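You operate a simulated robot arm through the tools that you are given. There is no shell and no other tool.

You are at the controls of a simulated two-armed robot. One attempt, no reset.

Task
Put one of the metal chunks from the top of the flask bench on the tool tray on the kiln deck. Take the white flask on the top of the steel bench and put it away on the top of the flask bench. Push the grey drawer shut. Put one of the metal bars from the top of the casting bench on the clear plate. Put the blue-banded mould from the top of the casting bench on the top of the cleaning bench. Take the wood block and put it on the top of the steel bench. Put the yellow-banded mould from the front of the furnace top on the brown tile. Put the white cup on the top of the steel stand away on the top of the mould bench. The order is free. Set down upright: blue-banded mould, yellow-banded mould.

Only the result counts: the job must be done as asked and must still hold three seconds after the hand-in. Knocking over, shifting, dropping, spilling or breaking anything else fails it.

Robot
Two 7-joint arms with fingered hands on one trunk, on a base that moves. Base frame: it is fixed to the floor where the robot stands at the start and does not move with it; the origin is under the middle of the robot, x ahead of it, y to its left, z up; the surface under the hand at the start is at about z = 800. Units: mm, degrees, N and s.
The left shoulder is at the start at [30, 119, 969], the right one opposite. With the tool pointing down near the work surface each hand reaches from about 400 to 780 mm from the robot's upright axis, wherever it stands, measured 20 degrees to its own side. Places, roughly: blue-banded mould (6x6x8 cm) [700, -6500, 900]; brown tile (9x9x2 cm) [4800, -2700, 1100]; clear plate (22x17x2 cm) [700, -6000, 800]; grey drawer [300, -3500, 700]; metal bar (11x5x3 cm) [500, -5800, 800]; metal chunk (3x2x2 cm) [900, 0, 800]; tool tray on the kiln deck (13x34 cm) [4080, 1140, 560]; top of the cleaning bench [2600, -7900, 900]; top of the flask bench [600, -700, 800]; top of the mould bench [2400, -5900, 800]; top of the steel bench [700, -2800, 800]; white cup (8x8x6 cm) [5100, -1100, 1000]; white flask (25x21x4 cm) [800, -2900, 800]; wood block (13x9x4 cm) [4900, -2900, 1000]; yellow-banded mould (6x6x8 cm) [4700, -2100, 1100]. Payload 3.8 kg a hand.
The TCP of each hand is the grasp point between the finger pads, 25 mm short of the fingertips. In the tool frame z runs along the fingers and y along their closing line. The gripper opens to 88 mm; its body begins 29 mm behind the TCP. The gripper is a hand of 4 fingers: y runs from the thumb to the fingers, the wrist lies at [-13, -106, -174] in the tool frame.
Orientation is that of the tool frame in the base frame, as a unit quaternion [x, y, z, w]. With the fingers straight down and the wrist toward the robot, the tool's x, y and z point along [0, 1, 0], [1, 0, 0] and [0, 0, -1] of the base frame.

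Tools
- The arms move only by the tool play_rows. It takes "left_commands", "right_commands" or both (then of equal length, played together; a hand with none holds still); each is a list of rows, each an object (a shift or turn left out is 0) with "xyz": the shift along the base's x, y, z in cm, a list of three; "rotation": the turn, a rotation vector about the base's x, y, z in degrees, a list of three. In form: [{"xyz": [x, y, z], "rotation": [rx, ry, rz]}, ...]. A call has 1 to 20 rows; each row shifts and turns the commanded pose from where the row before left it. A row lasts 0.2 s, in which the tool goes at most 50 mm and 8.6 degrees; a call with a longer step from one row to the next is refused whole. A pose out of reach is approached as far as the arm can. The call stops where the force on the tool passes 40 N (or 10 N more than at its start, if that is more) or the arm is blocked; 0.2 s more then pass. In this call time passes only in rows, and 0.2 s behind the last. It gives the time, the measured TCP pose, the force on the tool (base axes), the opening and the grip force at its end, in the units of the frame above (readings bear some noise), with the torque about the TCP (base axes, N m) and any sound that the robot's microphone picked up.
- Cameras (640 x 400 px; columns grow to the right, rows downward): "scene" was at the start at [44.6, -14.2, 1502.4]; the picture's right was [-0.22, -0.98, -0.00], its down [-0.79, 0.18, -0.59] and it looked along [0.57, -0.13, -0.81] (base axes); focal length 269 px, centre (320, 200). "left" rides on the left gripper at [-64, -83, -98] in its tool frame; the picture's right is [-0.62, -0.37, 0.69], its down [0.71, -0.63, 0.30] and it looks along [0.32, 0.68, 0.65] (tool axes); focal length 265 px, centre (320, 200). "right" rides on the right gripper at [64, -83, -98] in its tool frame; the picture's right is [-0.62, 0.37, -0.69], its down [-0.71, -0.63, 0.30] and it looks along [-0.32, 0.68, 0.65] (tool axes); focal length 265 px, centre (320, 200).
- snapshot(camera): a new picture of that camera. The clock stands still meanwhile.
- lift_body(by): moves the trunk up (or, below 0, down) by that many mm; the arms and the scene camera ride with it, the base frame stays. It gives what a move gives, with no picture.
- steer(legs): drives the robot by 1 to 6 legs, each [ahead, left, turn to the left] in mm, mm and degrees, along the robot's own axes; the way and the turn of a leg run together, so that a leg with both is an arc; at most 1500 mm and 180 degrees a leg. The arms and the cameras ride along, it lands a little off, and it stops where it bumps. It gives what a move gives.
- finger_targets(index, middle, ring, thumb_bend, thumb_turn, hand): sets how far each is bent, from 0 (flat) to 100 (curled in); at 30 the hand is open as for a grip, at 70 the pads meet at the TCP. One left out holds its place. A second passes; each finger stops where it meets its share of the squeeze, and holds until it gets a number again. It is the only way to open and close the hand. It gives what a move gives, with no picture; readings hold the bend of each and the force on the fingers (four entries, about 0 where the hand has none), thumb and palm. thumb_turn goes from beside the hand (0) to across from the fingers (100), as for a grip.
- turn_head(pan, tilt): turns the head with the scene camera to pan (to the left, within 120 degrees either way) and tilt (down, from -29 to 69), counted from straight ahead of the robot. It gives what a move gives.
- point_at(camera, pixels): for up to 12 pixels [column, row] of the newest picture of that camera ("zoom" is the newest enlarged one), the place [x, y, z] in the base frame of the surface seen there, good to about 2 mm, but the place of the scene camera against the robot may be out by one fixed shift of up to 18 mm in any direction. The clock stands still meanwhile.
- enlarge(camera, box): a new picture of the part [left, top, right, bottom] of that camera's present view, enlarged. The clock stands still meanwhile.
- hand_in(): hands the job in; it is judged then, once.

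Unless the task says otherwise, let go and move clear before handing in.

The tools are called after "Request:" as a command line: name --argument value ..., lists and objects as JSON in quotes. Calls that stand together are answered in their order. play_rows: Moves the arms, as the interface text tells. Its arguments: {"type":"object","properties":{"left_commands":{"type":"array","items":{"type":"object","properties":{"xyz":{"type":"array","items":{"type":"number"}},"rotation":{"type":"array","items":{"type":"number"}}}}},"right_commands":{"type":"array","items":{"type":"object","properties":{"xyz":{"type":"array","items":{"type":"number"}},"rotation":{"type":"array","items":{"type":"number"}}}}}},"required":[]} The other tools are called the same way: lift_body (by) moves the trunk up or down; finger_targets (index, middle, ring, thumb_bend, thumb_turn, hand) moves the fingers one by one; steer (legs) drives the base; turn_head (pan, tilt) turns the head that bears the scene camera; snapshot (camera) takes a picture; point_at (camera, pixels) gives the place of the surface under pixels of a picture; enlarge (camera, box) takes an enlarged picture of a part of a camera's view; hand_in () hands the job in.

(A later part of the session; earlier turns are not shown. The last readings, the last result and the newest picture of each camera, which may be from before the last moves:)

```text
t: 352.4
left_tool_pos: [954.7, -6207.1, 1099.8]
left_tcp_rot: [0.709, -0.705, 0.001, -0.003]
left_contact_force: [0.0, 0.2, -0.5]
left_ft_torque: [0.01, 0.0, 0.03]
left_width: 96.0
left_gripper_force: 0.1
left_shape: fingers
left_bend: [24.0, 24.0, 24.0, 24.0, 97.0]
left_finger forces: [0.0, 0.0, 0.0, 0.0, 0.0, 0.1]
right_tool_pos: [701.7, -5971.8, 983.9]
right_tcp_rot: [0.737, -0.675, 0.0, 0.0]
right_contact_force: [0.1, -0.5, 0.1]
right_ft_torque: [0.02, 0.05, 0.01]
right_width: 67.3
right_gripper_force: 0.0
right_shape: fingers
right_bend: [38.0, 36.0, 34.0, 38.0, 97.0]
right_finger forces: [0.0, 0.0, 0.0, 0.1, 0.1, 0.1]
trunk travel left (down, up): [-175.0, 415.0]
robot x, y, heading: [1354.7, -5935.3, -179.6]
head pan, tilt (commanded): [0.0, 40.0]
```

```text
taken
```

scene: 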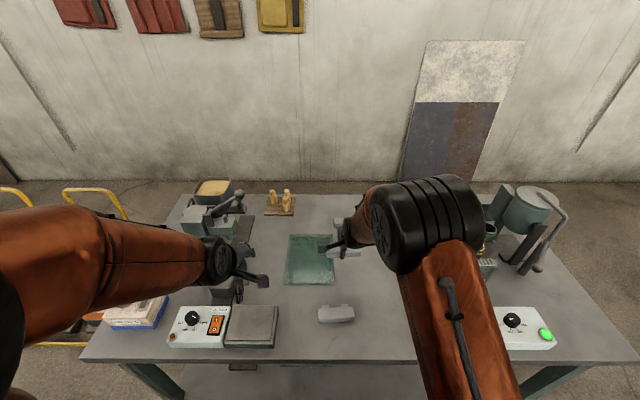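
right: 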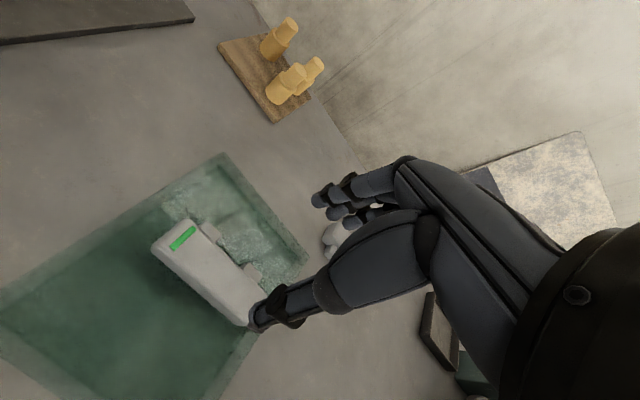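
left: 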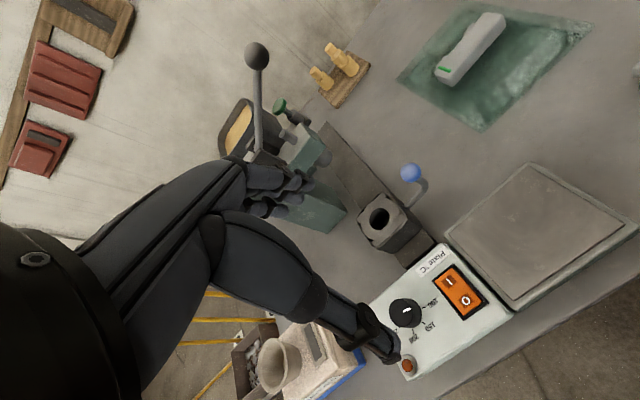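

The bar lies on the clear plate. Now for the blue-banded mould: I'll retract the right hand and move along the bench for a better view of it.

Request:
play_rows --right_commands '[{"xyz": [1, 2, 4]}, {"xyz": [3, 3, 3]}, {"xyz": [4, 2.5, 3], "rotation": [0, 0, -4.8]}, {"xyz": [4, 2.5, 1]}, {"xyz": [4, 2.5, 0]}, {"xyz": [4, 2.5, 0]}, {"xyz": [4, 2.5, 0]}]'

Request:
steer --legs '[[-60, 370, 0]]'

Request:
turn_head --pan 15 --tilt 45

Request:
snapshot --camera "scene"

Request:
snapshot --camera "left"

```text
refused: row 2 steps farther than a row can; nothing moved
```

```text
t: 354.2
left_tool_pos: [995.0, -6457.7, 1099.5]
left_tcp_rot: [0.708, -0.707, 0.001, -0.003]
left_contact_force: [0.3, 1.5, 0.4]
left_ft_torque: [0.03, -0.02, -0.03]
left_width: 96.2
left_gripper_force: 0.2
left_shape: fingers
left_bend: [24.0, 24.0, 24.0, 24.0, 97.0]
left_finger forces: [0.0, 0.0, 0.0, 0.0, 0.1, 0.0]
right_tool_pos: [740.0, -6203.0, 983.3]
right_tcp_rot: [0.727, -0.686, -0.007, -0.008]
right_contact_force: [0.4, 13.4, 4.1]
right_ft_torque: [-0.06, 0.12, -0.49]
right_width: 67.3
right_gripper_force: 6.2
right_shape: fingers
right_bend: [38.0, 36.0, 34.0, 38.0, 97.0]
right_finger forces: [13.1, 0.0, 0.1, 0.1, 0.0, 0.0]
trunk travel left (down, up): [-175.0, 415.0]
robot x, y, heading: [1398.8, -6186.0, -179.8]
head pan, tilt (commanded): [0.0, 40.0]
stopped in leg 1: the force on the tool passed its limit at 58 N (the readings are from after the stop); the commanded pose is now the measured one
```

```text
t: 354.9
left_tool_pos: [995.8, -6454.8, 1100.2]
left_tcp_rot: [0.708, -0.707, 0.003, -0.002]
left_contact_force: [-0.2, -0.6, -0.1]
left_ft_torque: [0.02, 0.01, -0.03]
left_width: 96.0
left_gripper_force: 0.1
left_shape: fingers
left_bend: [24.0, 24.0, 24.0, 24.0, 97.0]
left_finger forces: [0.0, 0.0, 0.0, 0.1, 0.1, 0.1]
right_tool_pos: [740.0, -6200.4, 983.3]
right_tcp_rot: [0.729, -0.685, -0.005, -0.008]
right_contact_force: [0.1, 15.9, 3.1]
right_ft_torque: [-0.08, 0.11, -0.55]
right_width: 67.5
right_gripper_force: 8.4
right_shape: fingers
right_bend: [38.0, 36.0, 34.0, 38.0, 97.0]
right_finger forces: [16.0, 0.1, 0.0, 0.0, 0.0, 0.1]
trunk travel left (down, up): [-175.0, 415.0]
robot x, y, heading: [1394.6, -6182.6, -179.7]
head pan, tilt (commanded): [15.0, 45.0]
```

```text
taken
```

scene: 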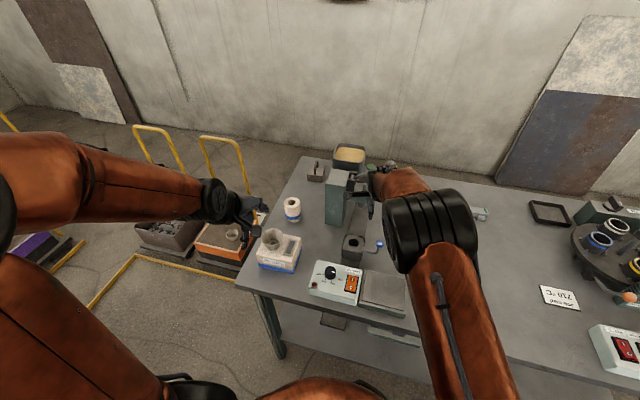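

```text
taken
```

left: 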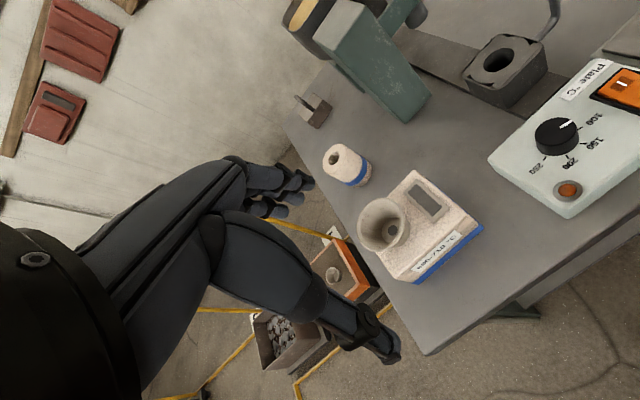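

The row step was refused (slightly over 50 mm) and the drive then carried the un-retracted right hand into the press (58 N, index finger touching). I'll look carefully before moving anything.

Request:
snapshot --camera "right"

Request:
enlarge --camera "scene" --box '[270, 130, 450, 310]'

```text
taken
```

right: 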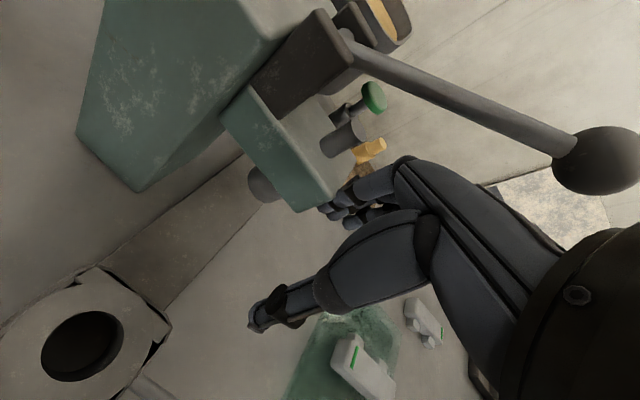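

```text
2.22 times, centred on (360, 220) of scene
```

zoom: 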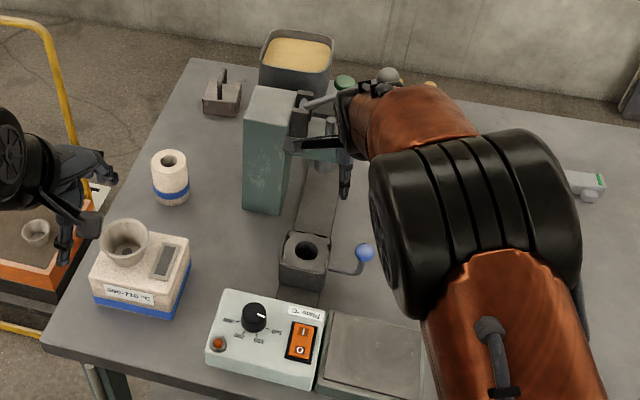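

The hand stopped against the press head with the lever arching over it; the press itself looks unmoved. I'll back the hand out exactly the way it came (+y, slightly −x).

Request:
play_rows --right_commands '[{"xyz": [-0.1, 0.7, 0]}, {"xyz": [-0.2, 1.5, 0]}, {"xyz": [-0.4, 2.5, 0]}, {"xyz": [-0.5, 3.5, 0]}, {"xyz": [-0.5, 3.5, 0]}]'

Request:
snapshot --camera "right"

Request:
snapshot --camera "scene"

```text
t: 356.1
left_tool_pos: [995.8, -6455.7, 1100.5]
left_tcp_rot: [0.708, -0.706, 0.003, -0.003]
left_contact_force: [-0.6, -0.4, 0.3]
left_ft_torque: [0.02, -0.03, 0.01]
left_width: 96.0
left_gripper_force: 0.0
left_shape: fingers
left_bend: [24.0, 24.0, 24.0, 24.0, 97.0]
left_finger forces: [0.1, 0.1, 0.0, 0.1, 0.0, 0.1]
right_tool_pos: [722.2, -6085.5, 982.0]
right_tcp_rot: [0.73, -0.683, -0.005, -0.007]
right_contact_force: [0.7, -0.7, 0.1]
right_ft_torque: [-0.02, 0.02, 0.06]
right_width: 67.5
right_gripper_force: 0.0
right_shape: fingers
right_bend: [38.0, 36.0, 34.0, 38.0, 97.0]
right_finger forces: [0.1, 0.1, 0.0, 0.1, 0.0, 0.0]
trunk travel left (down, up): [-175.0, 415.0]
robot x, y, heading: [1395.8, -6183.0, -179.6]
head pan, tilt (commanded): [15.0, 45.0]
```

```text
taken
```

right: 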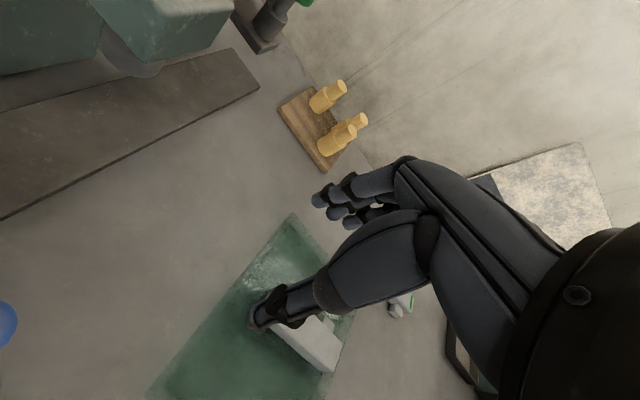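

```text
taken
```

scene: 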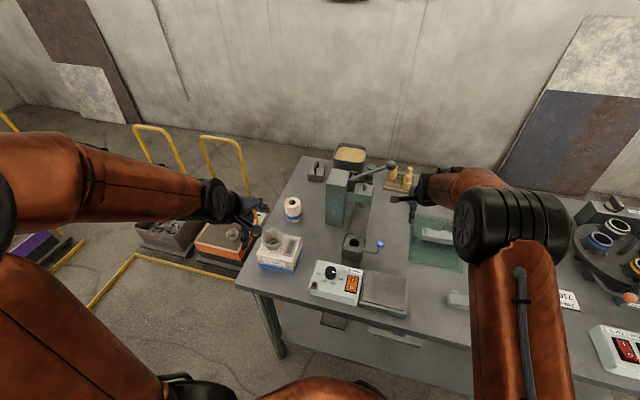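

The hand is free. I'll compare the press with its earlier appearance to make sure nothing shifted.

Request:
enlarge --camera "scene" --box '[250, 130, 470, 310]'

Request:
point_at --camera "zoom" --pixels '[[240, 180], [235, 260], [275, 225], [290, 285], [300, 335], [350, 320], [375, 105], [255, 130], [395, 150], [270, 160], [310, 240], [365, 230]]'

```text
2.22 times, centred on (360, 220) of scene
```

zoom: 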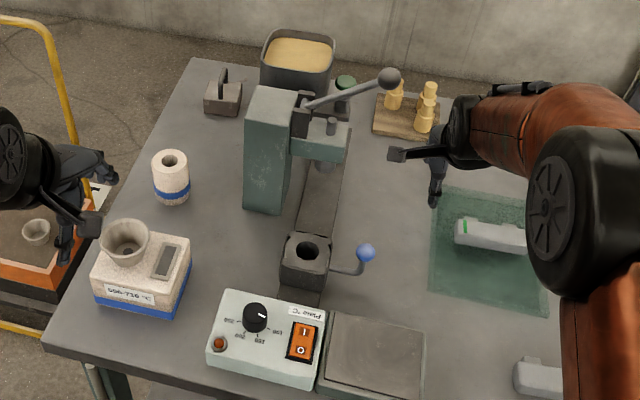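

```text
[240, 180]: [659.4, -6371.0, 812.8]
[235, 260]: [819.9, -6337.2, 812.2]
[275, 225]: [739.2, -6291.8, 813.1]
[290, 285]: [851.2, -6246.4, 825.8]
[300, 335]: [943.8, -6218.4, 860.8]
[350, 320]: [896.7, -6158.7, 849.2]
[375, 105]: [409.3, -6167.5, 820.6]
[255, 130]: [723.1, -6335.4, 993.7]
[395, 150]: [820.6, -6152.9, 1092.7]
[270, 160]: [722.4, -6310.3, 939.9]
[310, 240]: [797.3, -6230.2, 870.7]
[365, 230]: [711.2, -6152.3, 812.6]
```

I'll query the lever ball's 3D position to check against the earlier view's line of sight.

Request:
point_at --camera "zoom" --pixels '[[389, 80], [345, 92], [318, 100], [330, 127], [345, 85], [367, 253], [290, 40], [222, 100], [170, 160]]'

Request:
turn_head --pan 0 --tilt 40

Request:
snapshot --camera "scene"

```text
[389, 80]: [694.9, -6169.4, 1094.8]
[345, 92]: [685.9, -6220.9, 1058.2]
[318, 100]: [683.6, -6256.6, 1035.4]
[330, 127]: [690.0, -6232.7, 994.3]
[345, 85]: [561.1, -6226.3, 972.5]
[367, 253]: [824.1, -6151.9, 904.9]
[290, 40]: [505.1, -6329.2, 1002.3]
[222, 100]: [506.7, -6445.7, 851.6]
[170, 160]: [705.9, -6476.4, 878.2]
```

```text
t: 356.9
left_tool_pos: [995.1, -6456.8, 1100.6]
left_tcp_rot: [0.708, -0.707, 0.003, -0.003]
left_contact_force: [-0.5, -0.3, -0.7]
left_ft_torque: [0.01, -0.01, 0.01]
left_width: 96.1
left_gripper_force: 0.1
left_shape: fingers
left_bend: [24.0, 24.0, 24.0, 24.0, 97.0]
left_finger forces: [0.0, 0.0, 0.0, 0.0, 0.0, 0.0]
right_tool_pos: [724.3, -6085.5, 982.0]
right_tcp_rot: [0.73, -0.684, -0.005, -0.006]
right_contact_force: [-1.0, 0.2, -0.6]
right_ft_torque: [0.03, -0.01, -0.01]
right_width: 67.6
right_gripper_force: 0.1
right_shape: fingers
right_bend: [38.0, 36.0, 34.0, 38.0, 97.0]
right_finger forces: [0.1, 0.1, 0.0, 0.0, 0.0, 0.1]
trunk travel left (down, up): [-175.0, 415.0]
robot x, y, heading: [1393.4, -6184.3, -179.8]
head pan, tilt (commanded): [0.0, 40.0]
```

```text
taken
```

scene: 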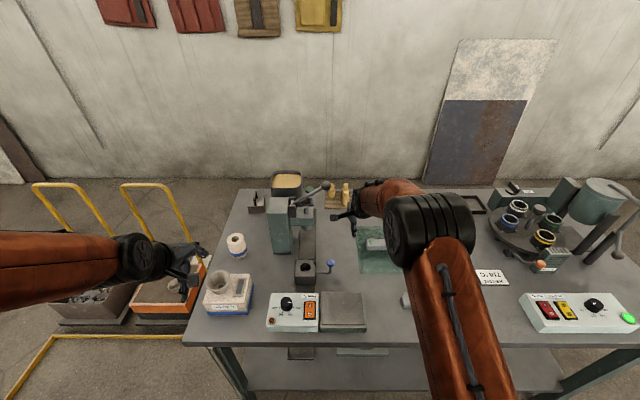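

Request:
enlarge --camera "scene" --box '[190, 160, 400, 340]'

Request:
point_at --camera "scene" --pixels '[[325, 186], [326, 187], [331, 264], [237, 240], [288, 183], [280, 250]]'

```text
2.22 times, centred on (295, 250) of scene
```

zoom: 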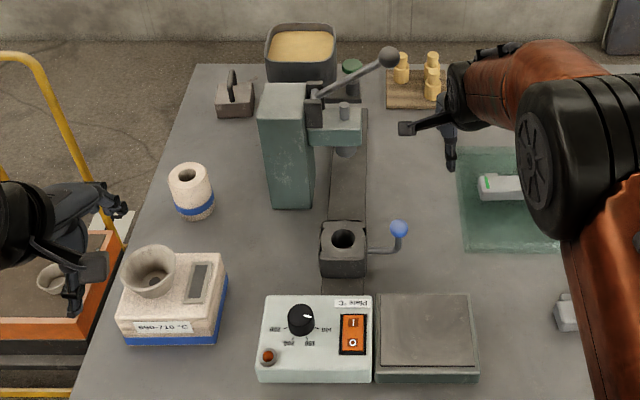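

```text
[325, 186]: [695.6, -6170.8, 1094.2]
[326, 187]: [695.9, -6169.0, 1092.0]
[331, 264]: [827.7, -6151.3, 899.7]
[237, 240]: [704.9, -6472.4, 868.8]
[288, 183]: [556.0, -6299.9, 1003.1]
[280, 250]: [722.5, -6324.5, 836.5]
```

The lever, crank ball and mould all re-project onto their earlier pixels (e.g. 262,226 vs 261.5,227), so nothing shifted. Now I'll carefully retract the right hand first, checking the result before any drive.

Request:
play_rows --right_commands '[{"xyz": [3.5, 1.5, 1]}, {"xyz": [3.5, 1.5, 1.5]}, {"xyz": [3.5, 1.5, 2]}, {"xyz": [3.5, 1.5, 2.5]}, {"xyz": [3.5, 1.5, 3], "rotation": [0, 0, -2]}, {"xyz": [3, 1.5, 3], "rotation": [0, 0, -2]}]'

```text
t: 358.3
left_tool_pos: [997.0, -6456.2, 1101.2]
left_tcp_rot: [0.708, -0.707, 0.002, -0.003]
left_contact_force: [0.5, 0.5, 0.1]
left_ft_torque: [0.01, 0.04, 0.04]
left_width: 96.1
left_gripper_force: 0.0
left_shape: fingers
left_bend: [24.0, 24.0, 24.0, 24.0, 97.0]
left_finger forces: [0.1, 0.1, 0.0, 0.1, 0.0, 0.0]
right_tool_pos: [929.4, -5996.1, 1114.1]
right_tcp_rot: [-0.705, 0.709, 0.005, 0.007]
right_contact_force: [0.2, 0.0, 0.4]
right_ft_torque: [0.0, 0.0, -0.02]
right_width: 67.7
right_gripper_force: 0.2
right_shape: fingers
right_bend: [38.0, 36.0, 34.0, 38.0, 97.0]
right_finger forces: [0.0, 0.0, 0.0, 0.0, 0.0, 0.0]
trunk travel left (down, up): [-175.0, 415.0]
robot x, y, heading: [1397.4, -6187.5, -179.5]
head pan, tilt (commanded): [0.0, 40.0]
```

Right hand is clear at (929,−5996,1114). I'll retract it a little more, move the base 65 mm closer, then measure the mould with the left camera.

Request:
play_rows --right_commands '[{"xyz": [4, 0, 0]}, {"xyz": [3, 0, 0]}]'

Request:
snapshot --camera "left"

Request:
point_at --camera "left" --pixels '[[335, 157], [328, 152], [345, 148], [350, 165], [325, 165], [362, 172], [355, 185], [380, 215], [405, 240], [400, 180], [470, 235], [400, 120]]'

```text
t: 358.9
left_tool_pos: [996.5, -6457.4, 1099.8]
left_tcp_rot: [0.708, -0.706, 0.002, -0.003]
left_contact_force: [0.2, -0.3, 0.0]
left_ft_torque: [-0.03, -0.01, 0.01]
left_width: 96.0
left_gripper_force: 0.1
left_shape: fingers
left_bend: [24.0, 24.0, 24.0, 24.0, 97.0]
left_finger forces: [0.0, 0.1, 0.1, 0.1, 0.1, 0.0]
right_tool_pos: [999.3, -5997.9, 1113.0]
right_tcp_rot: [-0.705, 0.709, 0.005, 0.007]
right_contact_force: [0.4, -0.4, -0.1]
right_ft_torque: [0.0, 0.06, 0.01]
right_width: 67.6
right_gripper_force: 0.0
right_shape: fingers
right_bend: [38.0, 36.0, 34.0, 38.0, 97.0]
right_finger forces: [0.1, 0.1, 0.0, 0.0, 0.0, 0.0]
trunk travel left (down, up): [-175.0, 415.0]
robot x, y, heading: [1395.9, -6182.3, -179.9]
head pan, tilt (commanded): [0.0, 40.0]
```

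```text
taken
```

left: 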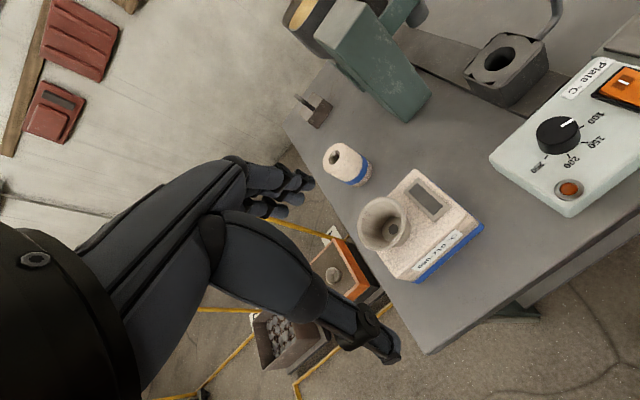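

```text
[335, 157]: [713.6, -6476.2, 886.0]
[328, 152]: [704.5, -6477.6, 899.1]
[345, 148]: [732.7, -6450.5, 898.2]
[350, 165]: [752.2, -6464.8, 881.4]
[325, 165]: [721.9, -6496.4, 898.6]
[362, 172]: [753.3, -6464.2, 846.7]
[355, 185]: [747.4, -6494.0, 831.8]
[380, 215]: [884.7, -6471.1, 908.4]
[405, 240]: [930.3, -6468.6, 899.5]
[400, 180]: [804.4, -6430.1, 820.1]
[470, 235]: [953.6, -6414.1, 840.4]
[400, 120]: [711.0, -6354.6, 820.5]
```

The mould's top centre is ≈(727,−6473), top z≈898; the white gauge box is on its near side from x≈815. I'll drive 65 mm closer (right hand is high and clear) and re-check.

Request:
steer --legs '[[65, 0, 0]]'

Request:
finger_targets --hand "left" --index 28 --middle 28 --ring 28 --thumb_bend 28

```text
t: 359.9
left_tool_pos: [927.3, -6457.2, 1100.3]
left_tcp_rot: [0.707, -0.707, 0.002, -0.003]
left_contact_force: [-0.1, -1.0, -0.6]
left_ft_torque: [0.01, 0.01, -0.02]
left_width: 96.1
left_gripper_force: 0.1
left_shape: fingers
left_bend: [24.0, 24.0, 24.0, 24.0, 97.0]
left_finger forces: [0.1, 0.0, 0.0, 0.0, 0.1, 0.0]
right_tool_pos: [930.6, -5998.3, 1111.3]
right_tcp_rot: [-0.705, 0.709, 0.005, 0.008]
right_contact_force: [-0.3, 0.3, -0.5]
right_ft_torque: [-0.01, 0.0, 0.03]
right_width: 67.7
right_gripper_force: 0.1
right_shape: fingers
right_bend: [38.0, 36.0, 34.0, 38.0, 97.0]
right_finger forces: [0.0, 0.0, 0.1, 0.1, 0.1, 0.0]
trunk travel left (down, up): [-175.0, 415.0]
robot x, y, heading: [1330.6, -6183.4, -179.7]
head pan, tilt (commanded): [0.0, 40.0]
```

```text
t: 360.9
left_tool_pos: [931.8, -6458.2, 1099.9]
left_tcp_rot: [0.708, -0.706, 0.002, -0.004]
left_contact_force: [-0.6, -1.1, 0.4]
left_ft_torque: [-0.01, -0.02, 0.05]
left_width: 88.8
left_gripper_force: 0.0
left_shape: fingers
left_bend: [28.0, 28.0, 28.0, 28.0, 97.0]
left_finger forces: [0.0, 0.1, 0.0, 0.1, 0.0, 0.1]
right_tool_pos: [931.8, -5997.1, 1112.2]
right_tcp_rot: [-0.706, 0.709, 0.006, 0.008]
right_contact_force: [1.2, -0.5, 0.3]
right_ft_torque: [0.03, -0.01, -0.03]
right_width: 67.5
right_gripper_force: 0.1
right_shape: fingers
right_bend: [38.0, 36.0, 34.0, 38.0, 97.0]
right_finger forces: [0.0, 0.1, 0.0, 0.2, 0.1, 0.0]
trunk travel left (down, up): [-175.0, 415.0]
robot x, y, heading: [1328.0, -6187.1, -179.6]
head pan, tilt (commanded): [0.0, 40.0]
```

Now moving the left hand above the mould at z≈1040.

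Request:
play_rows --left_commands '[{"xyz": [-4.08, -0.22, -1.2]}, {"xyz": [-4.08, -0.22, -1.2]}, {"xyz": [-4.08, -0.22, -1.2]}, {"xyz": [-4.08, -0.22, -1.2]}, {"xyz": [-4.08, -0.22, -1.2]}]'

Request:
snapshot --camera "left"

```text
t: 362.1
left_tool_pos: [724.4, -6469.2, 1038.6]
left_tcp_rot: [0.708, -0.707, 0.002, -0.004]
left_contact_force: [0.0, 0.6, -0.7]
left_ft_torque: [0.04, 0.0, 0.0]
left_width: 89.2
left_gripper_force: 0.0
left_shape: fingers
left_bend: [28.0, 28.0, 28.0, 28.0, 98.0]
left_finger forces: [0.0, 0.0, 0.1, 0.1, 0.0, 0.0]
right_tool_pos: [931.8, -5999.6, 1113.2]
right_tcp_rot: [-0.706, 0.708, 0.006, 0.008]
right_contact_force: [-0.8, 0.1, -0.3]
right_ft_torque: [0.02, -0.02, 0.02]
right_width: 67.4
right_gripper_force: 0.0
right_shape: fingers
right_bend: [38.0, 36.0, 34.0, 38.0, 97.0]
right_finger forces: [0.1, 0.0, 0.0, 0.1, 0.1, 0.1]
trunk travel left (down, up): [-175.0, 415.0]
robot x, y, heading: [1328.4, -6184.2, -179.8]
head pan, tilt (commanded): [0.0, 40.0]
```

```text
taken
```

left: 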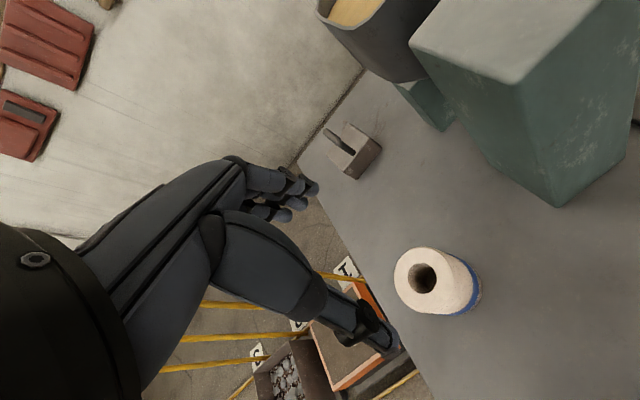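

Request:
point_at --camera "left" --pixels '[[396, 275], [412, 251], [440, 250], [458, 275], [455, 300], [430, 310], [404, 297], [425, 247], [462, 290], [480, 290], [360, 160], [520, 180]]'

Request:
enlarge --camera "left" --box '[360, 210, 520, 350]'

```text
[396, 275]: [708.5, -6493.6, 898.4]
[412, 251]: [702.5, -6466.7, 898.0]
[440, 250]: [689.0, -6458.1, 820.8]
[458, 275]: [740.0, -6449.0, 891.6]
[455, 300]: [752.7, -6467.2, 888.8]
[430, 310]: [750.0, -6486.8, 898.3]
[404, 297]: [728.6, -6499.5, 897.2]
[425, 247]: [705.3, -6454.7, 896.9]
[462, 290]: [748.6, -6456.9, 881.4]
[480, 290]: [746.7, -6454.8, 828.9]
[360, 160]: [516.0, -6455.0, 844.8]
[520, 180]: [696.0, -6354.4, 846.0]
```

```text
2.86 times, centred on (440, 280) of left
```

zoom: 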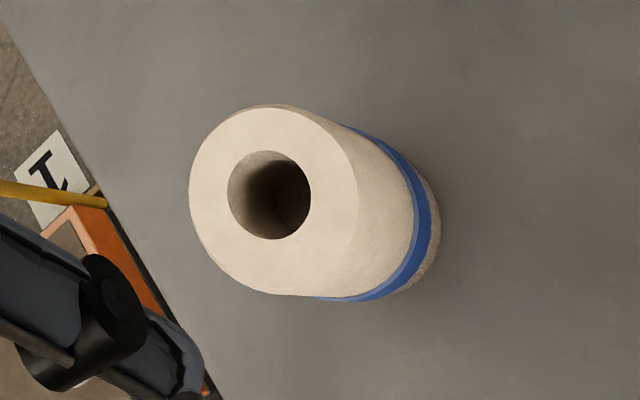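

Mould centre ≈(727,−6474), R≈26. I'll descend over it to z≈925 first.

Request:
play_rows --left_commands '[{"xyz": [0.2, -0.1, -4]}, {"xyz": [0, 0, -4]}, {"xyz": [0, 0, -3.3]}]'

Request:
snapshot --camera "left"

```text
t: 362.9
left_tool_pos: [727.5, -6468.7, 927.6]
left_tcp_rot: [0.708, -0.706, 0.002, -0.003]
left_contact_force: [0.6, 0.0, 0.4]
left_ft_torque: [-0.02, 0.0, 0.01]
left_width: 88.8
left_gripper_force: 0.1
left_shape: fingers
left_bend: [28.0, 28.0, 28.0, 28.0, 98.0]
left_finger forces: [0.1, 0.1, 0.0, 0.1, 0.1, 0.0]
right_tool_pos: [931.4, -5997.6, 1112.1]
right_tcp_rot: [-0.705, 0.709, 0.004, 0.008]
right_contact_force: [0.1, 0.4, -0.6]
right_ft_torque: [0.01, -0.02, -0.01]
right_width: 67.6
right_gripper_force: 0.1
right_shape: fingers
right_bend: [38.0, 36.0, 34.0, 38.0, 97.0]
right_finger forces: [0.0, 0.0, 0.0, 0.1, 0.1, 0.1]
trunk travel left (down, up): [-175.0, 415.0]
robot x, y, heading: [1331.3, -6187.3, -179.8]
head pan, tilt (commanded): [0.0, 40.0]
```

```text
taken
```

left: 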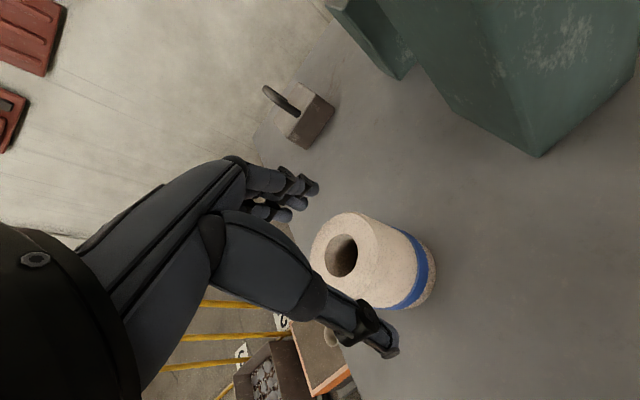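

The mould is between thumb (380,335) and fingers (295,185). Lowering to z≈883.

Request:
play_rows --left_commands '[{"xyz": [-0.1, -0.1, -1.5]}, {"xyz": [0, 0, -1.5]}, {"xyz": [0, 0, -1]}, {"xyz": [0, 0, -0.5]}]'

Request:
snapshot --camera "left"

```text
t: 363.9
left_tool_pos: [727.3, -6469.3, 881.2]
left_tcp_rot: [0.707, -0.707, 0.002, -0.003]
left_contact_force: [-1.5, 0.5, 0.4]
left_ft_torque: [-0.01, 0.0, -0.01]
left_width: 88.9
left_gripper_force: 0.1
left_shape: fingers
left_bend: [28.0, 28.0, 28.0, 28.0, 98.0]
left_finger forces: [0.0, 0.0, 0.0, 0.1, 0.0, 0.1]
right_tool_pos: [932.7, -5997.6, 1112.1]
right_tcp_rot: [-0.705, 0.709, 0.005, 0.007]
right_contact_force: [0.1, 0.3, -0.1]
right_ft_torque: [0.01, 0.02, -0.02]
right_width: 67.9
right_gripper_force: 0.1
right_shape: fingers
right_bend: [38.0, 36.0, 34.0, 38.0, 97.0]
right_finger forces: [0.1, 0.0, 0.0, 0.0, 0.1, 0.0]
trunk travel left (down, up): [-175.0, 415.0]
robot x, y, heading: [1327.5, -6181.7, -179.7]
head pan, tilt (commanded): [0.0, 40.0]
```

```text
taken
```

left: 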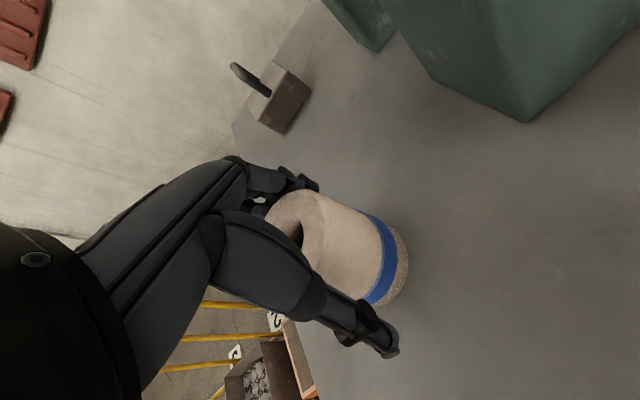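

No contact so far. Closing on the mould.

Request:
finger_targets --hand "left" --index 52 --middle 54 --ring 54 --thumb_bend 52

Request:
finger_targets --hand "left" --index 60 --middle 62 --ring 60 --thumb_bend 62

Request:
snapshot --camera "left"

```text
t: 364.9
left_tool_pos: [727.8, -6470.7, 882.3]
left_tcp_rot: [0.707, -0.707, 0.001, -0.002]
left_contact_force: [-1.5, 0.1, 2.1]
left_ft_torque: [-0.04, 0.17, -0.04]
left_width: 49.6
left_gripper_force: 9.3
left_shape: fingers
left_bend: [48.0, 49.0, 52.0, 47.0, 97.0]
left_finger forces: [3.4, 4.5, 1.4, 0.0, 8.2, 0.1]
right_tool_pos: [931.7, -5998.1, 1112.0]
right_tcp_rot: [-0.705, 0.709, 0.005, 0.008]
right_contact_force: [-0.3, -0.3, 0.9]
right_ft_torque: [0.02, -0.02, 0.02]
right_width: 67.4
right_gripper_force: 0.0
right_shape: fingers
right_bend: [38.0, 36.0, 34.0, 38.0, 97.0]
right_finger forces: [0.1, 0.0, 0.0, 0.1, 0.1, 0.1]
trunk travel left (down, up): [-175.0, 415.0]
robot x, y, heading: [1328.7, -6184.8, -179.7]
head pan, tilt (commanded): [0.0, 40.0]
```

```text
t: 365.9
left_tool_pos: [726.8, -6469.6, 881.8]
left_tcp_rot: [0.708, -0.706, 0.002, -0.003]
left_contact_force: [-1.6, 0.0, 2.6]
left_ft_torque: [-0.12, 0.29, -0.03]
left_width: 47.4
left_gripper_force: 18.2
left_shape: fingers
left_bend: [50.0, 52.0, 55.0, 49.0, 96.0]
left_finger forces: [6.9, 8.3, 3.7, 0.1, 17.5, 0.0]
right_tool_pos: [932.1, -5998.4, 1113.2]
right_tcp_rot: [-0.705, 0.709, 0.005, 0.007]
right_contact_force: [0.0, -0.5, -0.1]
right_ft_torque: [0.02, 0.04, -0.03]
right_width: 67.4
right_gripper_force: 0.1
right_shape: fingers
right_bend: [38.0, 36.0, 34.0, 38.0, 97.0]
right_finger forces: [0.0, 0.0, 0.0, 0.1, 0.1, 0.0]
trunk travel left (down, up): [-175.0, 415.0]
robot x, y, heading: [1332.3, -6187.5, -179.7]
head pan, tilt (commanded): [0.0, 40.0]
```

```text
taken
```

left: 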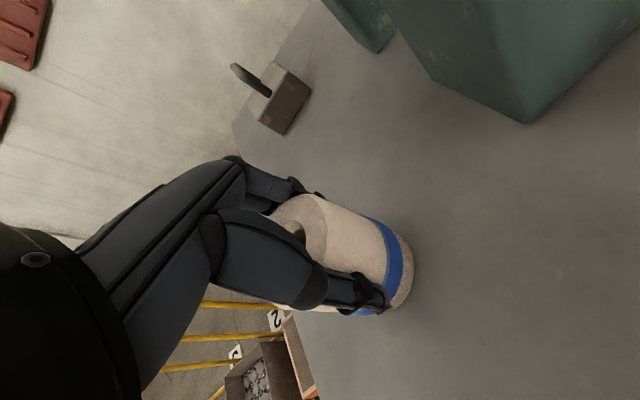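

A good grip (17.5 N thumb against three fingers). I'll lift it straight up.

Request:
play_rows --left_commands '[{"xyz": [0, 0, 0.5]}, {"xyz": [0, 0, 1]}, {"xyz": [0, 0, 2]}, {"xyz": [0, 0, 4]}, {"xyz": [0, 0, 4.5]}, {"xyz": [0, 0, 4.5]}, {"xyz": [0, 0, 4.5]}]'

Request:
snapshot --camera "left"

```text
t: 367.5
left_tool_pos: [727.3, -6470.1, 1093.6]
left_tcp_rot: [0.707, -0.707, 0.003, -0.004]
left_contact_force: [0.3, 0.4, -2.7]
left_ft_torque: [0.01, 0.0, 0.04]
left_width: 47.3
left_gripper_force: 16.6
left_shape: fingers
left_bend: [50.0, 53.0, 56.0, 49.0, 95.0]
left_finger forces: [5.9, 7.5, 2.8, 0.1, 16.7, 0.1]
right_tool_pos: [932.6, -5997.6, 1112.6]
right_tcp_rot: [-0.705, 0.709, 0.004, 0.008]
right_contact_force: [-0.3, -0.3, -0.2]
right_ft_torque: [-0.02, 0.0, -0.01]
right_width: 67.4
right_gripper_force: 0.0
right_shape: fingers
right_bend: [38.0, 36.0, 34.0, 38.0, 97.0]
right_finger forces: [0.0, 0.0, 0.0, 0.1, 0.0, 0.0]
trunk travel left (down, up): [-175.0, 415.0]
robot x, y, heading: [1325.9, -6187.9, -179.6]
head pan, tilt (commanded): [0.0, 40.0]
```

```text
taken
```

left: 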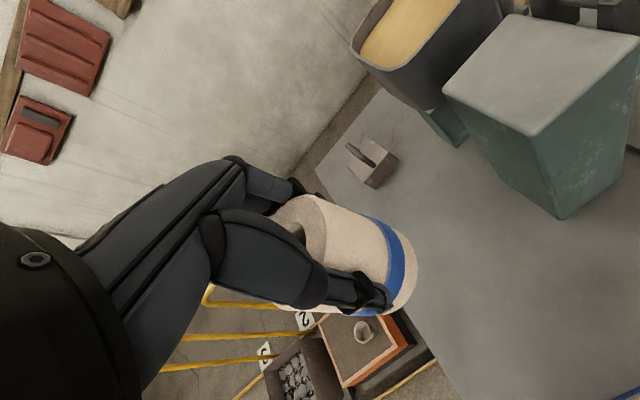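

The mould is held upright. I'll retract the left hand, and only after confirming, back away from the bench.

Request:
play_rows --left_commands '[{"xyz": [4, 0.2, 0.5]}, {"xyz": [4, 0.2, 0.5]}, {"xyz": [4, 0.2, 0.5]}, {"xyz": [4, 0.2, 0.5]}, {"xyz": [4, 0.2, 0.5]}, {"xyz": [2, 0.2, 0]}]'

Request:
turn_head --pan 100 --tilt 20

Request:
snapshot --camera "scene"

```text
t: 368.9
left_tool_pos: [947.4, -6456.1, 1118.4]
left_tcp_rot: [0.708, -0.706, 0.002, -0.003]
left_contact_force: [0.3, -0.8, -3.0]
left_ft_torque: [0.01, 0.03, -0.02]
left_width: 46.9
left_gripper_force: 16.1
left_shape: fingers
left_bend: [50.0, 53.0, 56.0, 49.0, 95.0]
left_finger forces: [6.0, 7.3, 2.9, 0.1, 16.2, 0.0]
right_tool_pos: [932.0, -5997.1, 1113.7]
right_tcp_rot: [-0.705, 0.709, 0.005, 0.007]
right_contact_force: [-0.2, -0.4, -0.3]
right_ft_torque: [0.01, 0.03, 0.0]
right_width: 67.7
right_gripper_force: 0.0
right_shape: fingers
right_bend: [38.0, 36.0, 34.0, 38.0, 97.0]
right_finger forces: [0.0, 0.0, 0.0, 0.0, 0.0, 0.1]
trunk travel left (down, up): [-175.0, 415.0]
robot x, y, heading: [1330.0, -6185.5, -179.4]
head pan, tilt (commanded): [0.0, 40.0]
```

```text
t: 370.7
left_tool_pos: [946.5, -6458.6, 1117.3]
left_tcp_rot: [0.708, -0.706, 0.002, -0.003]
left_contact_force: [0.8, 0.1, -2.9]
left_ft_torque: [0.03, 0.0, 0.0]
left_width: 47.3
left_gripper_force: 16.0
left_shape: fingers
left_bend: [50.0, 53.0, 56.0, 49.0, 95.0]
left_finger forces: [6.0, 7.4, 3.0, 0.0, 16.1, 0.0]
right_tool_pos: [932.4, -5998.8, 1112.5]
right_tcp_rot: [-0.705, 0.709, 0.005, 0.007]
right_contact_force: [0.6, 0.4, -0.1]
right_ft_torque: [-0.01, -0.01, 0.02]
right_width: 67.7
right_gripper_force: 0.0
right_shape: fingers
right_bend: [38.0, 36.0, 34.0, 38.0, 97.0]
right_finger forces: [0.1, 0.0, 0.1, 0.1, 0.1, 0.0]
trunk travel left (down, up): [-175.0, 415.0]
robot x, y, heading: [1331.3, -6185.4, -179.6]
head pan, tilt (commanded): [100.0, 20.0]
```

```text
taken
```

scene: 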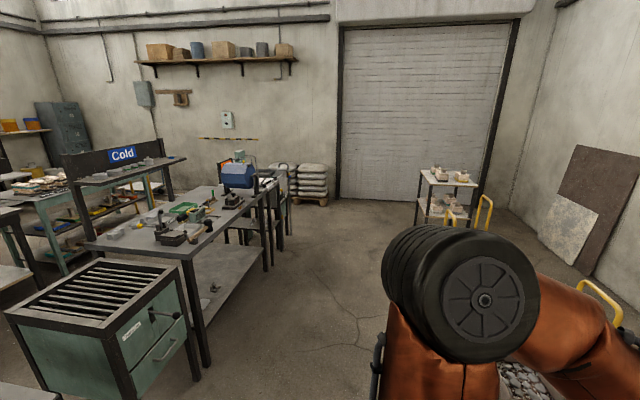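

To the south I see a bench with a "Cold" shelf, tools and a blue machine — likely the cleaning bench at [2600,−7900]. I'll measure it.

Request:
point_at --camera "scene" --pixels '[[150, 225], [90, 245], [190, 252], [185, 190], [230, 190], [210, 200], [240, 180], [250, 225], [100, 320], [190, 300], [120, 185], [205, 365]]'

Request:
enlarge --camera "scene" --box '[60, 130, 320, 300]'

```text
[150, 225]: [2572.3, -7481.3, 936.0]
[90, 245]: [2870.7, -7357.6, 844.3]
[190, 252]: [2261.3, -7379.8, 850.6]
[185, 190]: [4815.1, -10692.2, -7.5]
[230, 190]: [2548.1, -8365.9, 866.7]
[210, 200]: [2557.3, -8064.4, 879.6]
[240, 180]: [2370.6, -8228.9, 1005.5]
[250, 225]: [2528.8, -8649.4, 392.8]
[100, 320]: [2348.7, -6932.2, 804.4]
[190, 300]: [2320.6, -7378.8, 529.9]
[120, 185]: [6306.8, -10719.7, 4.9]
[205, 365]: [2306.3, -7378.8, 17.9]
```

```text
2.35 times, centred on (190, 215) of scene
```

zoom: 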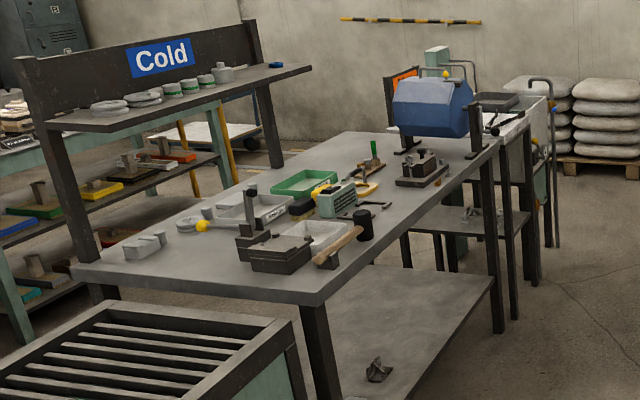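

The cleaning bench spans x≈2260–2870, y≈−7360…−8300, z≈855. I'll check the yellow-rail floor area on the way, then drive.

Request:
point_at --camera "scene" --pixels '[[590, 295], [600, 330], [485, 215], [430, 210], [520, 380], [380, 330], [350, 270], [300, 240], [420, 240], [385, 300]]'

Request:
turn_head --pan 60 --tilt 40

Request:
snapshot --camera "scene"

```text
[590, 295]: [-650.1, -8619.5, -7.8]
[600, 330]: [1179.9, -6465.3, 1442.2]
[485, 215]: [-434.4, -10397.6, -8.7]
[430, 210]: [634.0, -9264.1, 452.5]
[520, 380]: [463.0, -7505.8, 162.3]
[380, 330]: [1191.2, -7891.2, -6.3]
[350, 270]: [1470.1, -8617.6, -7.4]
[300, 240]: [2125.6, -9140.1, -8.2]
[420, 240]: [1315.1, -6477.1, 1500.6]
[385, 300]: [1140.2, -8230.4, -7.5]
```

```text
t: 371.7
left_tool_pos: [946.9, -6459.7, 1117.6]
left_tcp_rot: [0.708, -0.706, 0.002, -0.004]
left_contact_force: [-0.5, -0.4, -2.3]
left_ft_torque: [-0.02, -0.01, 0.0]
left_width: 47.3
left_gripper_force: 15.9
left_shape: fingers
left_bend: [50.0, 53.0, 56.0, 49.0, 95.0]
left_finger forces: [6.0, 7.4, 2.8, 0.0, 16.2, 0.0]
right_tool_pos: [932.4, -5998.4, 1111.8]
right_tcp_rot: [-0.705, 0.709, 0.005, 0.008]
right_contact_force: [-0.1, 0.0, -0.6]
right_ft_torque: [-0.05, 0.02, 0.01]
right_width: 67.6
right_gripper_force: 0.0
right_shape: fingers
right_bend: [38.0, 36.0, 34.0, 38.0, 97.0]
right_finger forces: [0.0, 0.0, 0.0, 0.0, 0.0, 0.1]
trunk travel left (down, up): [-175.0, 415.0]
robot x, y, heading: [1331.4, -6188.8, -179.9]
head pan, tilt (commanded): [60.0, 40.0]
```

```text
taken
```

scene: 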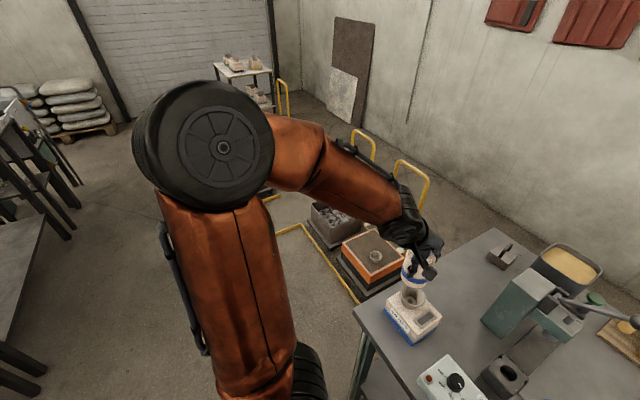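

The yellow floor frame is west of x≈1000. I'll back up, turn around, and strafe south along x≈1580.

Request:
steer --legs '[[-250, 0, 0], [0, 0, 180]]'

Request:
turn_head --pan -50 --tilt 30

Request:
snapshot --camera "scene"

```text
t: 380.9
left_tool_pos: [1960.5, -5905.4, 1117.7]
left_tcp_rot: [0.701, 0.714, -0.002, -0.002]
left_contact_force: [-0.1, 0.0, -2.5]
left_ft_torque: [0.01, 0.02, 0.0]
left_width: 46.2
left_gripper_force: 15.0
left_shape: fingers
left_bend: [51.0, 53.0, 56.0, 49.0, 95.0]
left_finger forces: [5.6, 6.8, 2.6, 0.0, 14.7, 0.0]
right_tool_pos: [1981.8, -6367.1, 1111.9]
right_tcp_rot: [0.703, 0.711, -0.007, 0.005]
right_contact_force: [-0.1, 0.2, 0.5]
right_ft_torque: [0.01, -0.01, 0.02]
right_width: 67.6
right_gripper_force: 0.0
right_shape: fingers
right_bend: [38.0, 36.0, 34.0, 38.0, 97.0]
right_finger forces: [0.1, 0.1, 0.0, 0.0, 0.0, 0.0]
trunk travel left (down, up): [-175.0, 415.0]
robot x, y, heading: [1583.6, -6185.0, 1.3]
head pan, tilt (commanded): [60.0, 40.0]
```

```text
t: 382.8
left_tool_pos: [1960.7, -5906.2, 1116.6]
left_tcp_rot: [0.701, 0.714, -0.004, -0.002]
left_contact_force: [-0.4, -0.2, -2.3]
left_ft_torque: [-0.05, 0.05, -0.02]
left_width: 46.4
left_gripper_force: 14.8
left_shape: fingers
left_bend: [51.0, 53.0, 56.0, 49.0, 95.0]
left_finger forces: [5.5, 6.8, 2.7, 0.0, 14.7, 0.0]
right_tool_pos: [1982.7, -6366.2, 1114.1]
right_tcp_rot: [0.703, 0.711, -0.007, 0.005]
right_contact_force: [-0.3, -0.3, 0.3]
right_ft_torque: [-0.02, -0.02, 0.0]
right_width: 67.7
right_gripper_force: 0.0
right_shape: fingers
right_bend: [38.0, 36.0, 34.0, 38.0, 97.0]
right_finger forces: [0.0, 0.0, 0.1, 0.1, 0.0, 0.0]
trunk travel left (down, up): [-175.0, 415.0]
robot x, y, heading: [1581.5, -6183.3, 1.2]
head pan, tilt (commanded): [-50.0, 30.0]
```

```text
taken
```

scene: 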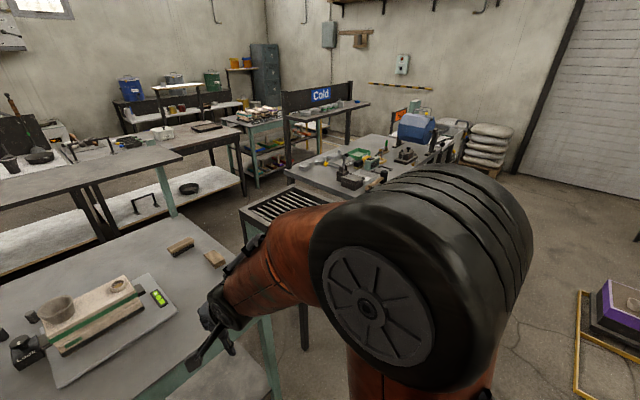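

Path south is clear. Strafing about 1450 mm toward the cleaning bench.

Request:
steer --legs '[[0, -1450, -1.2]]'

Request:
turn_head --pan -5 --tilt 40

Request:
snapshot --camera "scene"

```text
t: 390.0
left_tool_pos: [1979.3, -7369.0, 1117.0]
left_tcp_rot: [0.71, 0.704, -0.003, -0.002]
left_contact_force: [0.2, -0.3, -1.9]
left_ft_torque: [0.0, -0.01, 0.03]
left_width: 46.1
left_gripper_force: 15.5
left_shape: fingers
left_bend: [51.0, 53.0, 56.0, 49.0, 95.0]
left_finger forces: [5.5, 6.9, 2.7, 0.0, 14.5, 0.1]
right_tool_pos: [1986.9, -7830.2, 1112.3]
right_tcp_rot: [0.713, 0.702, -0.007, 0.005]
right_contact_force: [0.1, 0.2, -0.4]
right_ft_torque: [-0.02, 0.0, -0.02]
right_width: 67.8
right_gripper_force: 0.1
right_shape: fingers
right_bend: [38.0, 36.0, 34.0, 38.0, 97.0]
right_finger forces: [0.1, 0.0, 0.0, 0.1, 0.1, 0.1]
trunk travel left (down, up): [-175.0, 415.0]
robot x, y, heading: [1593.3, -7638.3, -0.2]
head pan, tilt (commanded): [-50.0, 30.0]
```

```text
t: 391.1
left_tool_pos: [1979.5, -7370.2, 1116.5]
left_tcp_rot: [0.71, 0.704, -0.004, -0.001]
left_contact_force: [0.1, 0.2, -2.4]
left_ft_torque: [-0.01, 0.0, 0.0]
left_width: 46.2
left_gripper_force: 15.1
left_shape: fingers
left_bend: [51.0, 53.0, 56.0, 49.0, 95.0]
left_finger forces: [5.5, 6.7, 2.8, 0.0, 14.5, 0.1]
right_tool_pos: [1988.5, -7830.5, 1112.4]
right_tcp_rot: [0.712, 0.702, -0.008, 0.005]
right_contact_force: [-0.2, -0.1, 0.6]
right_ft_torque: [-0.03, -0.05, 0.0]
right_width: 67.4
right_gripper_force: 0.1
right_shape: fingers
right_bend: [38.0, 36.0, 34.0, 38.0, 97.0]
right_finger forces: [0.0, 0.0, 0.0, 0.0, 0.1, 0.1]
trunk travel left (down, up): [-175.0, 415.0]
robot x, y, heading: [1589.3, -7638.7, 0.1]
head pan, tilt (commanded): [-5.0, 40.0]
```

```text
taken
```

scene: 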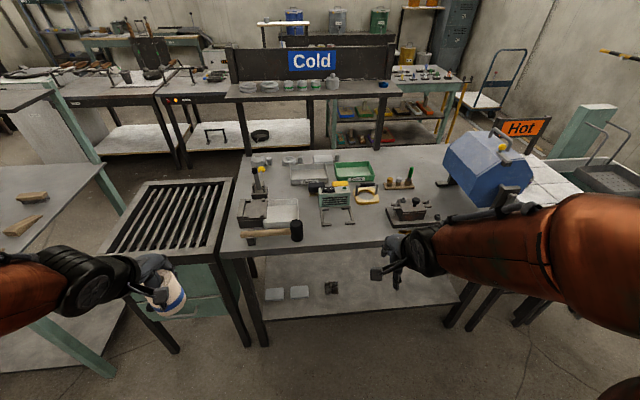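

The cleaning bench's front strip around (365,222) looks free. I'll measure it and the neighbouring items.

Request:
enlarge --camera "scene" --box '[220, 140, 470, 270]'

Request:
point_at --camera "zoom" --pixels '[[370, 210], [370, 245], [330, 240], [410, 220], [330, 205], [430, 190], [370, 180], [250, 250], [200, 240], [425, 215], [300, 205], [380, 268]]'

```text
2.56 times, centred on (345, 205) of scene
```

zoom: 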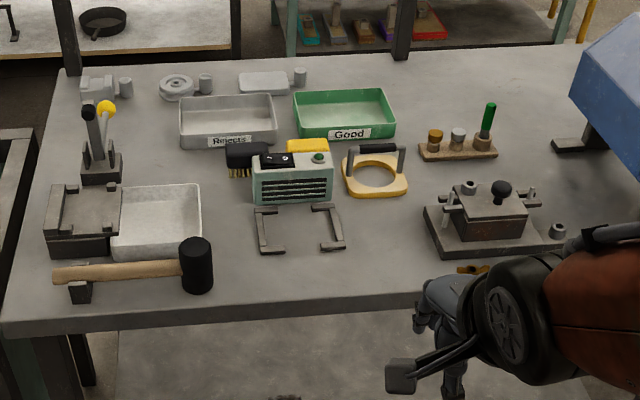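

```text
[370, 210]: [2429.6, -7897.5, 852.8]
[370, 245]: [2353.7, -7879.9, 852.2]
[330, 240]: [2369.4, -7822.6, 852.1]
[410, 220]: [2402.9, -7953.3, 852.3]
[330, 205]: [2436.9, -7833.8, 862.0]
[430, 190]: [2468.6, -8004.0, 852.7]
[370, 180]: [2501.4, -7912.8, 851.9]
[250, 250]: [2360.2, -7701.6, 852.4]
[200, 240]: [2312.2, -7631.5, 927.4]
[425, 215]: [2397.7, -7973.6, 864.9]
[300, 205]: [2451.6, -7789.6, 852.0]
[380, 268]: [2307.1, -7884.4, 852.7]
```

The free spot is about (2330,−7905), between the bracket (y≈−7840) and the vise plate (y≈−7974). I'll position the base for the left hand.

Request:
steer --legs '[[120, -340, 0]]'

Request:
snapshot --camera "left"

Request:
snapshot --camera "scene"

```text
t: 393.5
left_tool_pos: [2097.8, -7712.0, 1116.3]
left_tcp_rot: [0.709, 0.705, -0.003, -0.003]
left_contact_force: [0.6, -0.5, -2.1]
left_ft_torque: [0.02, -0.03, 0.0]
left_width: 46.3
left_gripper_force: 14.6
left_shape: fingers
left_bend: [51.0, 53.0, 56.0, 49.0, 95.0]
left_finger forces: [5.5, 6.7, 2.7, 0.0, 14.5, 0.0]
right_tool_pos: [2107.9, -8172.7, 1112.4]
right_tcp_rot: [0.712, 0.702, -0.007, 0.005]
right_contact_force: [1.2, 0.1, 0.3]
right_ft_torque: [0.0, -0.02, 0.0]
right_width: 67.6
right_gripper_force: 0.0
right_shape: fingers
right_bend: [38.0, 36.0, 34.0, 38.0, 97.0]
right_finger forces: [0.0, 0.0, 0.0, 0.0, 0.0, 0.0]
trunk travel left (down, up): [-175.0, 415.0]
robot x, y, heading: [1709.7, -7980.1, -0.6]
head pan, tilt (commanded): [-5.0, 40.0]
```

```text
taken
```

left: 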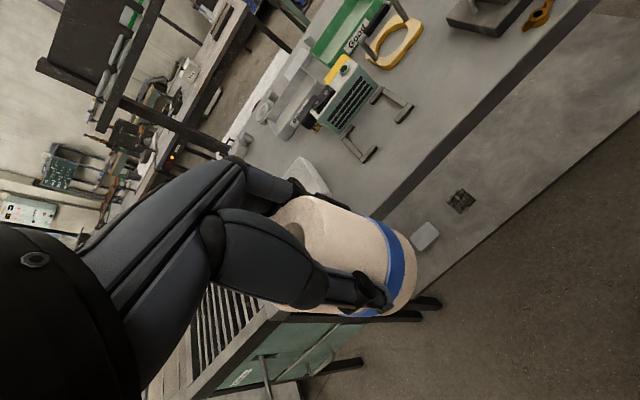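

```text
taken
```

scene: 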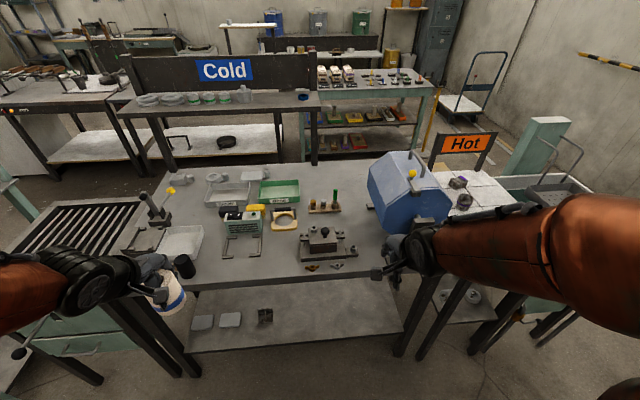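

I'll measure the free area with the left camera for accurate coordinates.

Request:
point_at --camera "left" --pixels '[[450, 90], [405, 115], [385, 95], [450, 28], [490, 30], [470, 75], [430, 140], [480, 95], [410, 70], [365, 157], [540, 18]]'

```text
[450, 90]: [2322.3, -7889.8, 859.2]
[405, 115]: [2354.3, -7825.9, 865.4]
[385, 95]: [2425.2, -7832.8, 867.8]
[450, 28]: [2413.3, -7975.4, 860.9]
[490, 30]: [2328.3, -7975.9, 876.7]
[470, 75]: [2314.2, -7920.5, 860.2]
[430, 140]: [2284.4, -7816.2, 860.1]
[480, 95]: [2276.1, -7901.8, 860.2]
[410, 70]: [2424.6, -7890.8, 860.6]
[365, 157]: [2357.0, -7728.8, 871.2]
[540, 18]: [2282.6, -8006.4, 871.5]
```

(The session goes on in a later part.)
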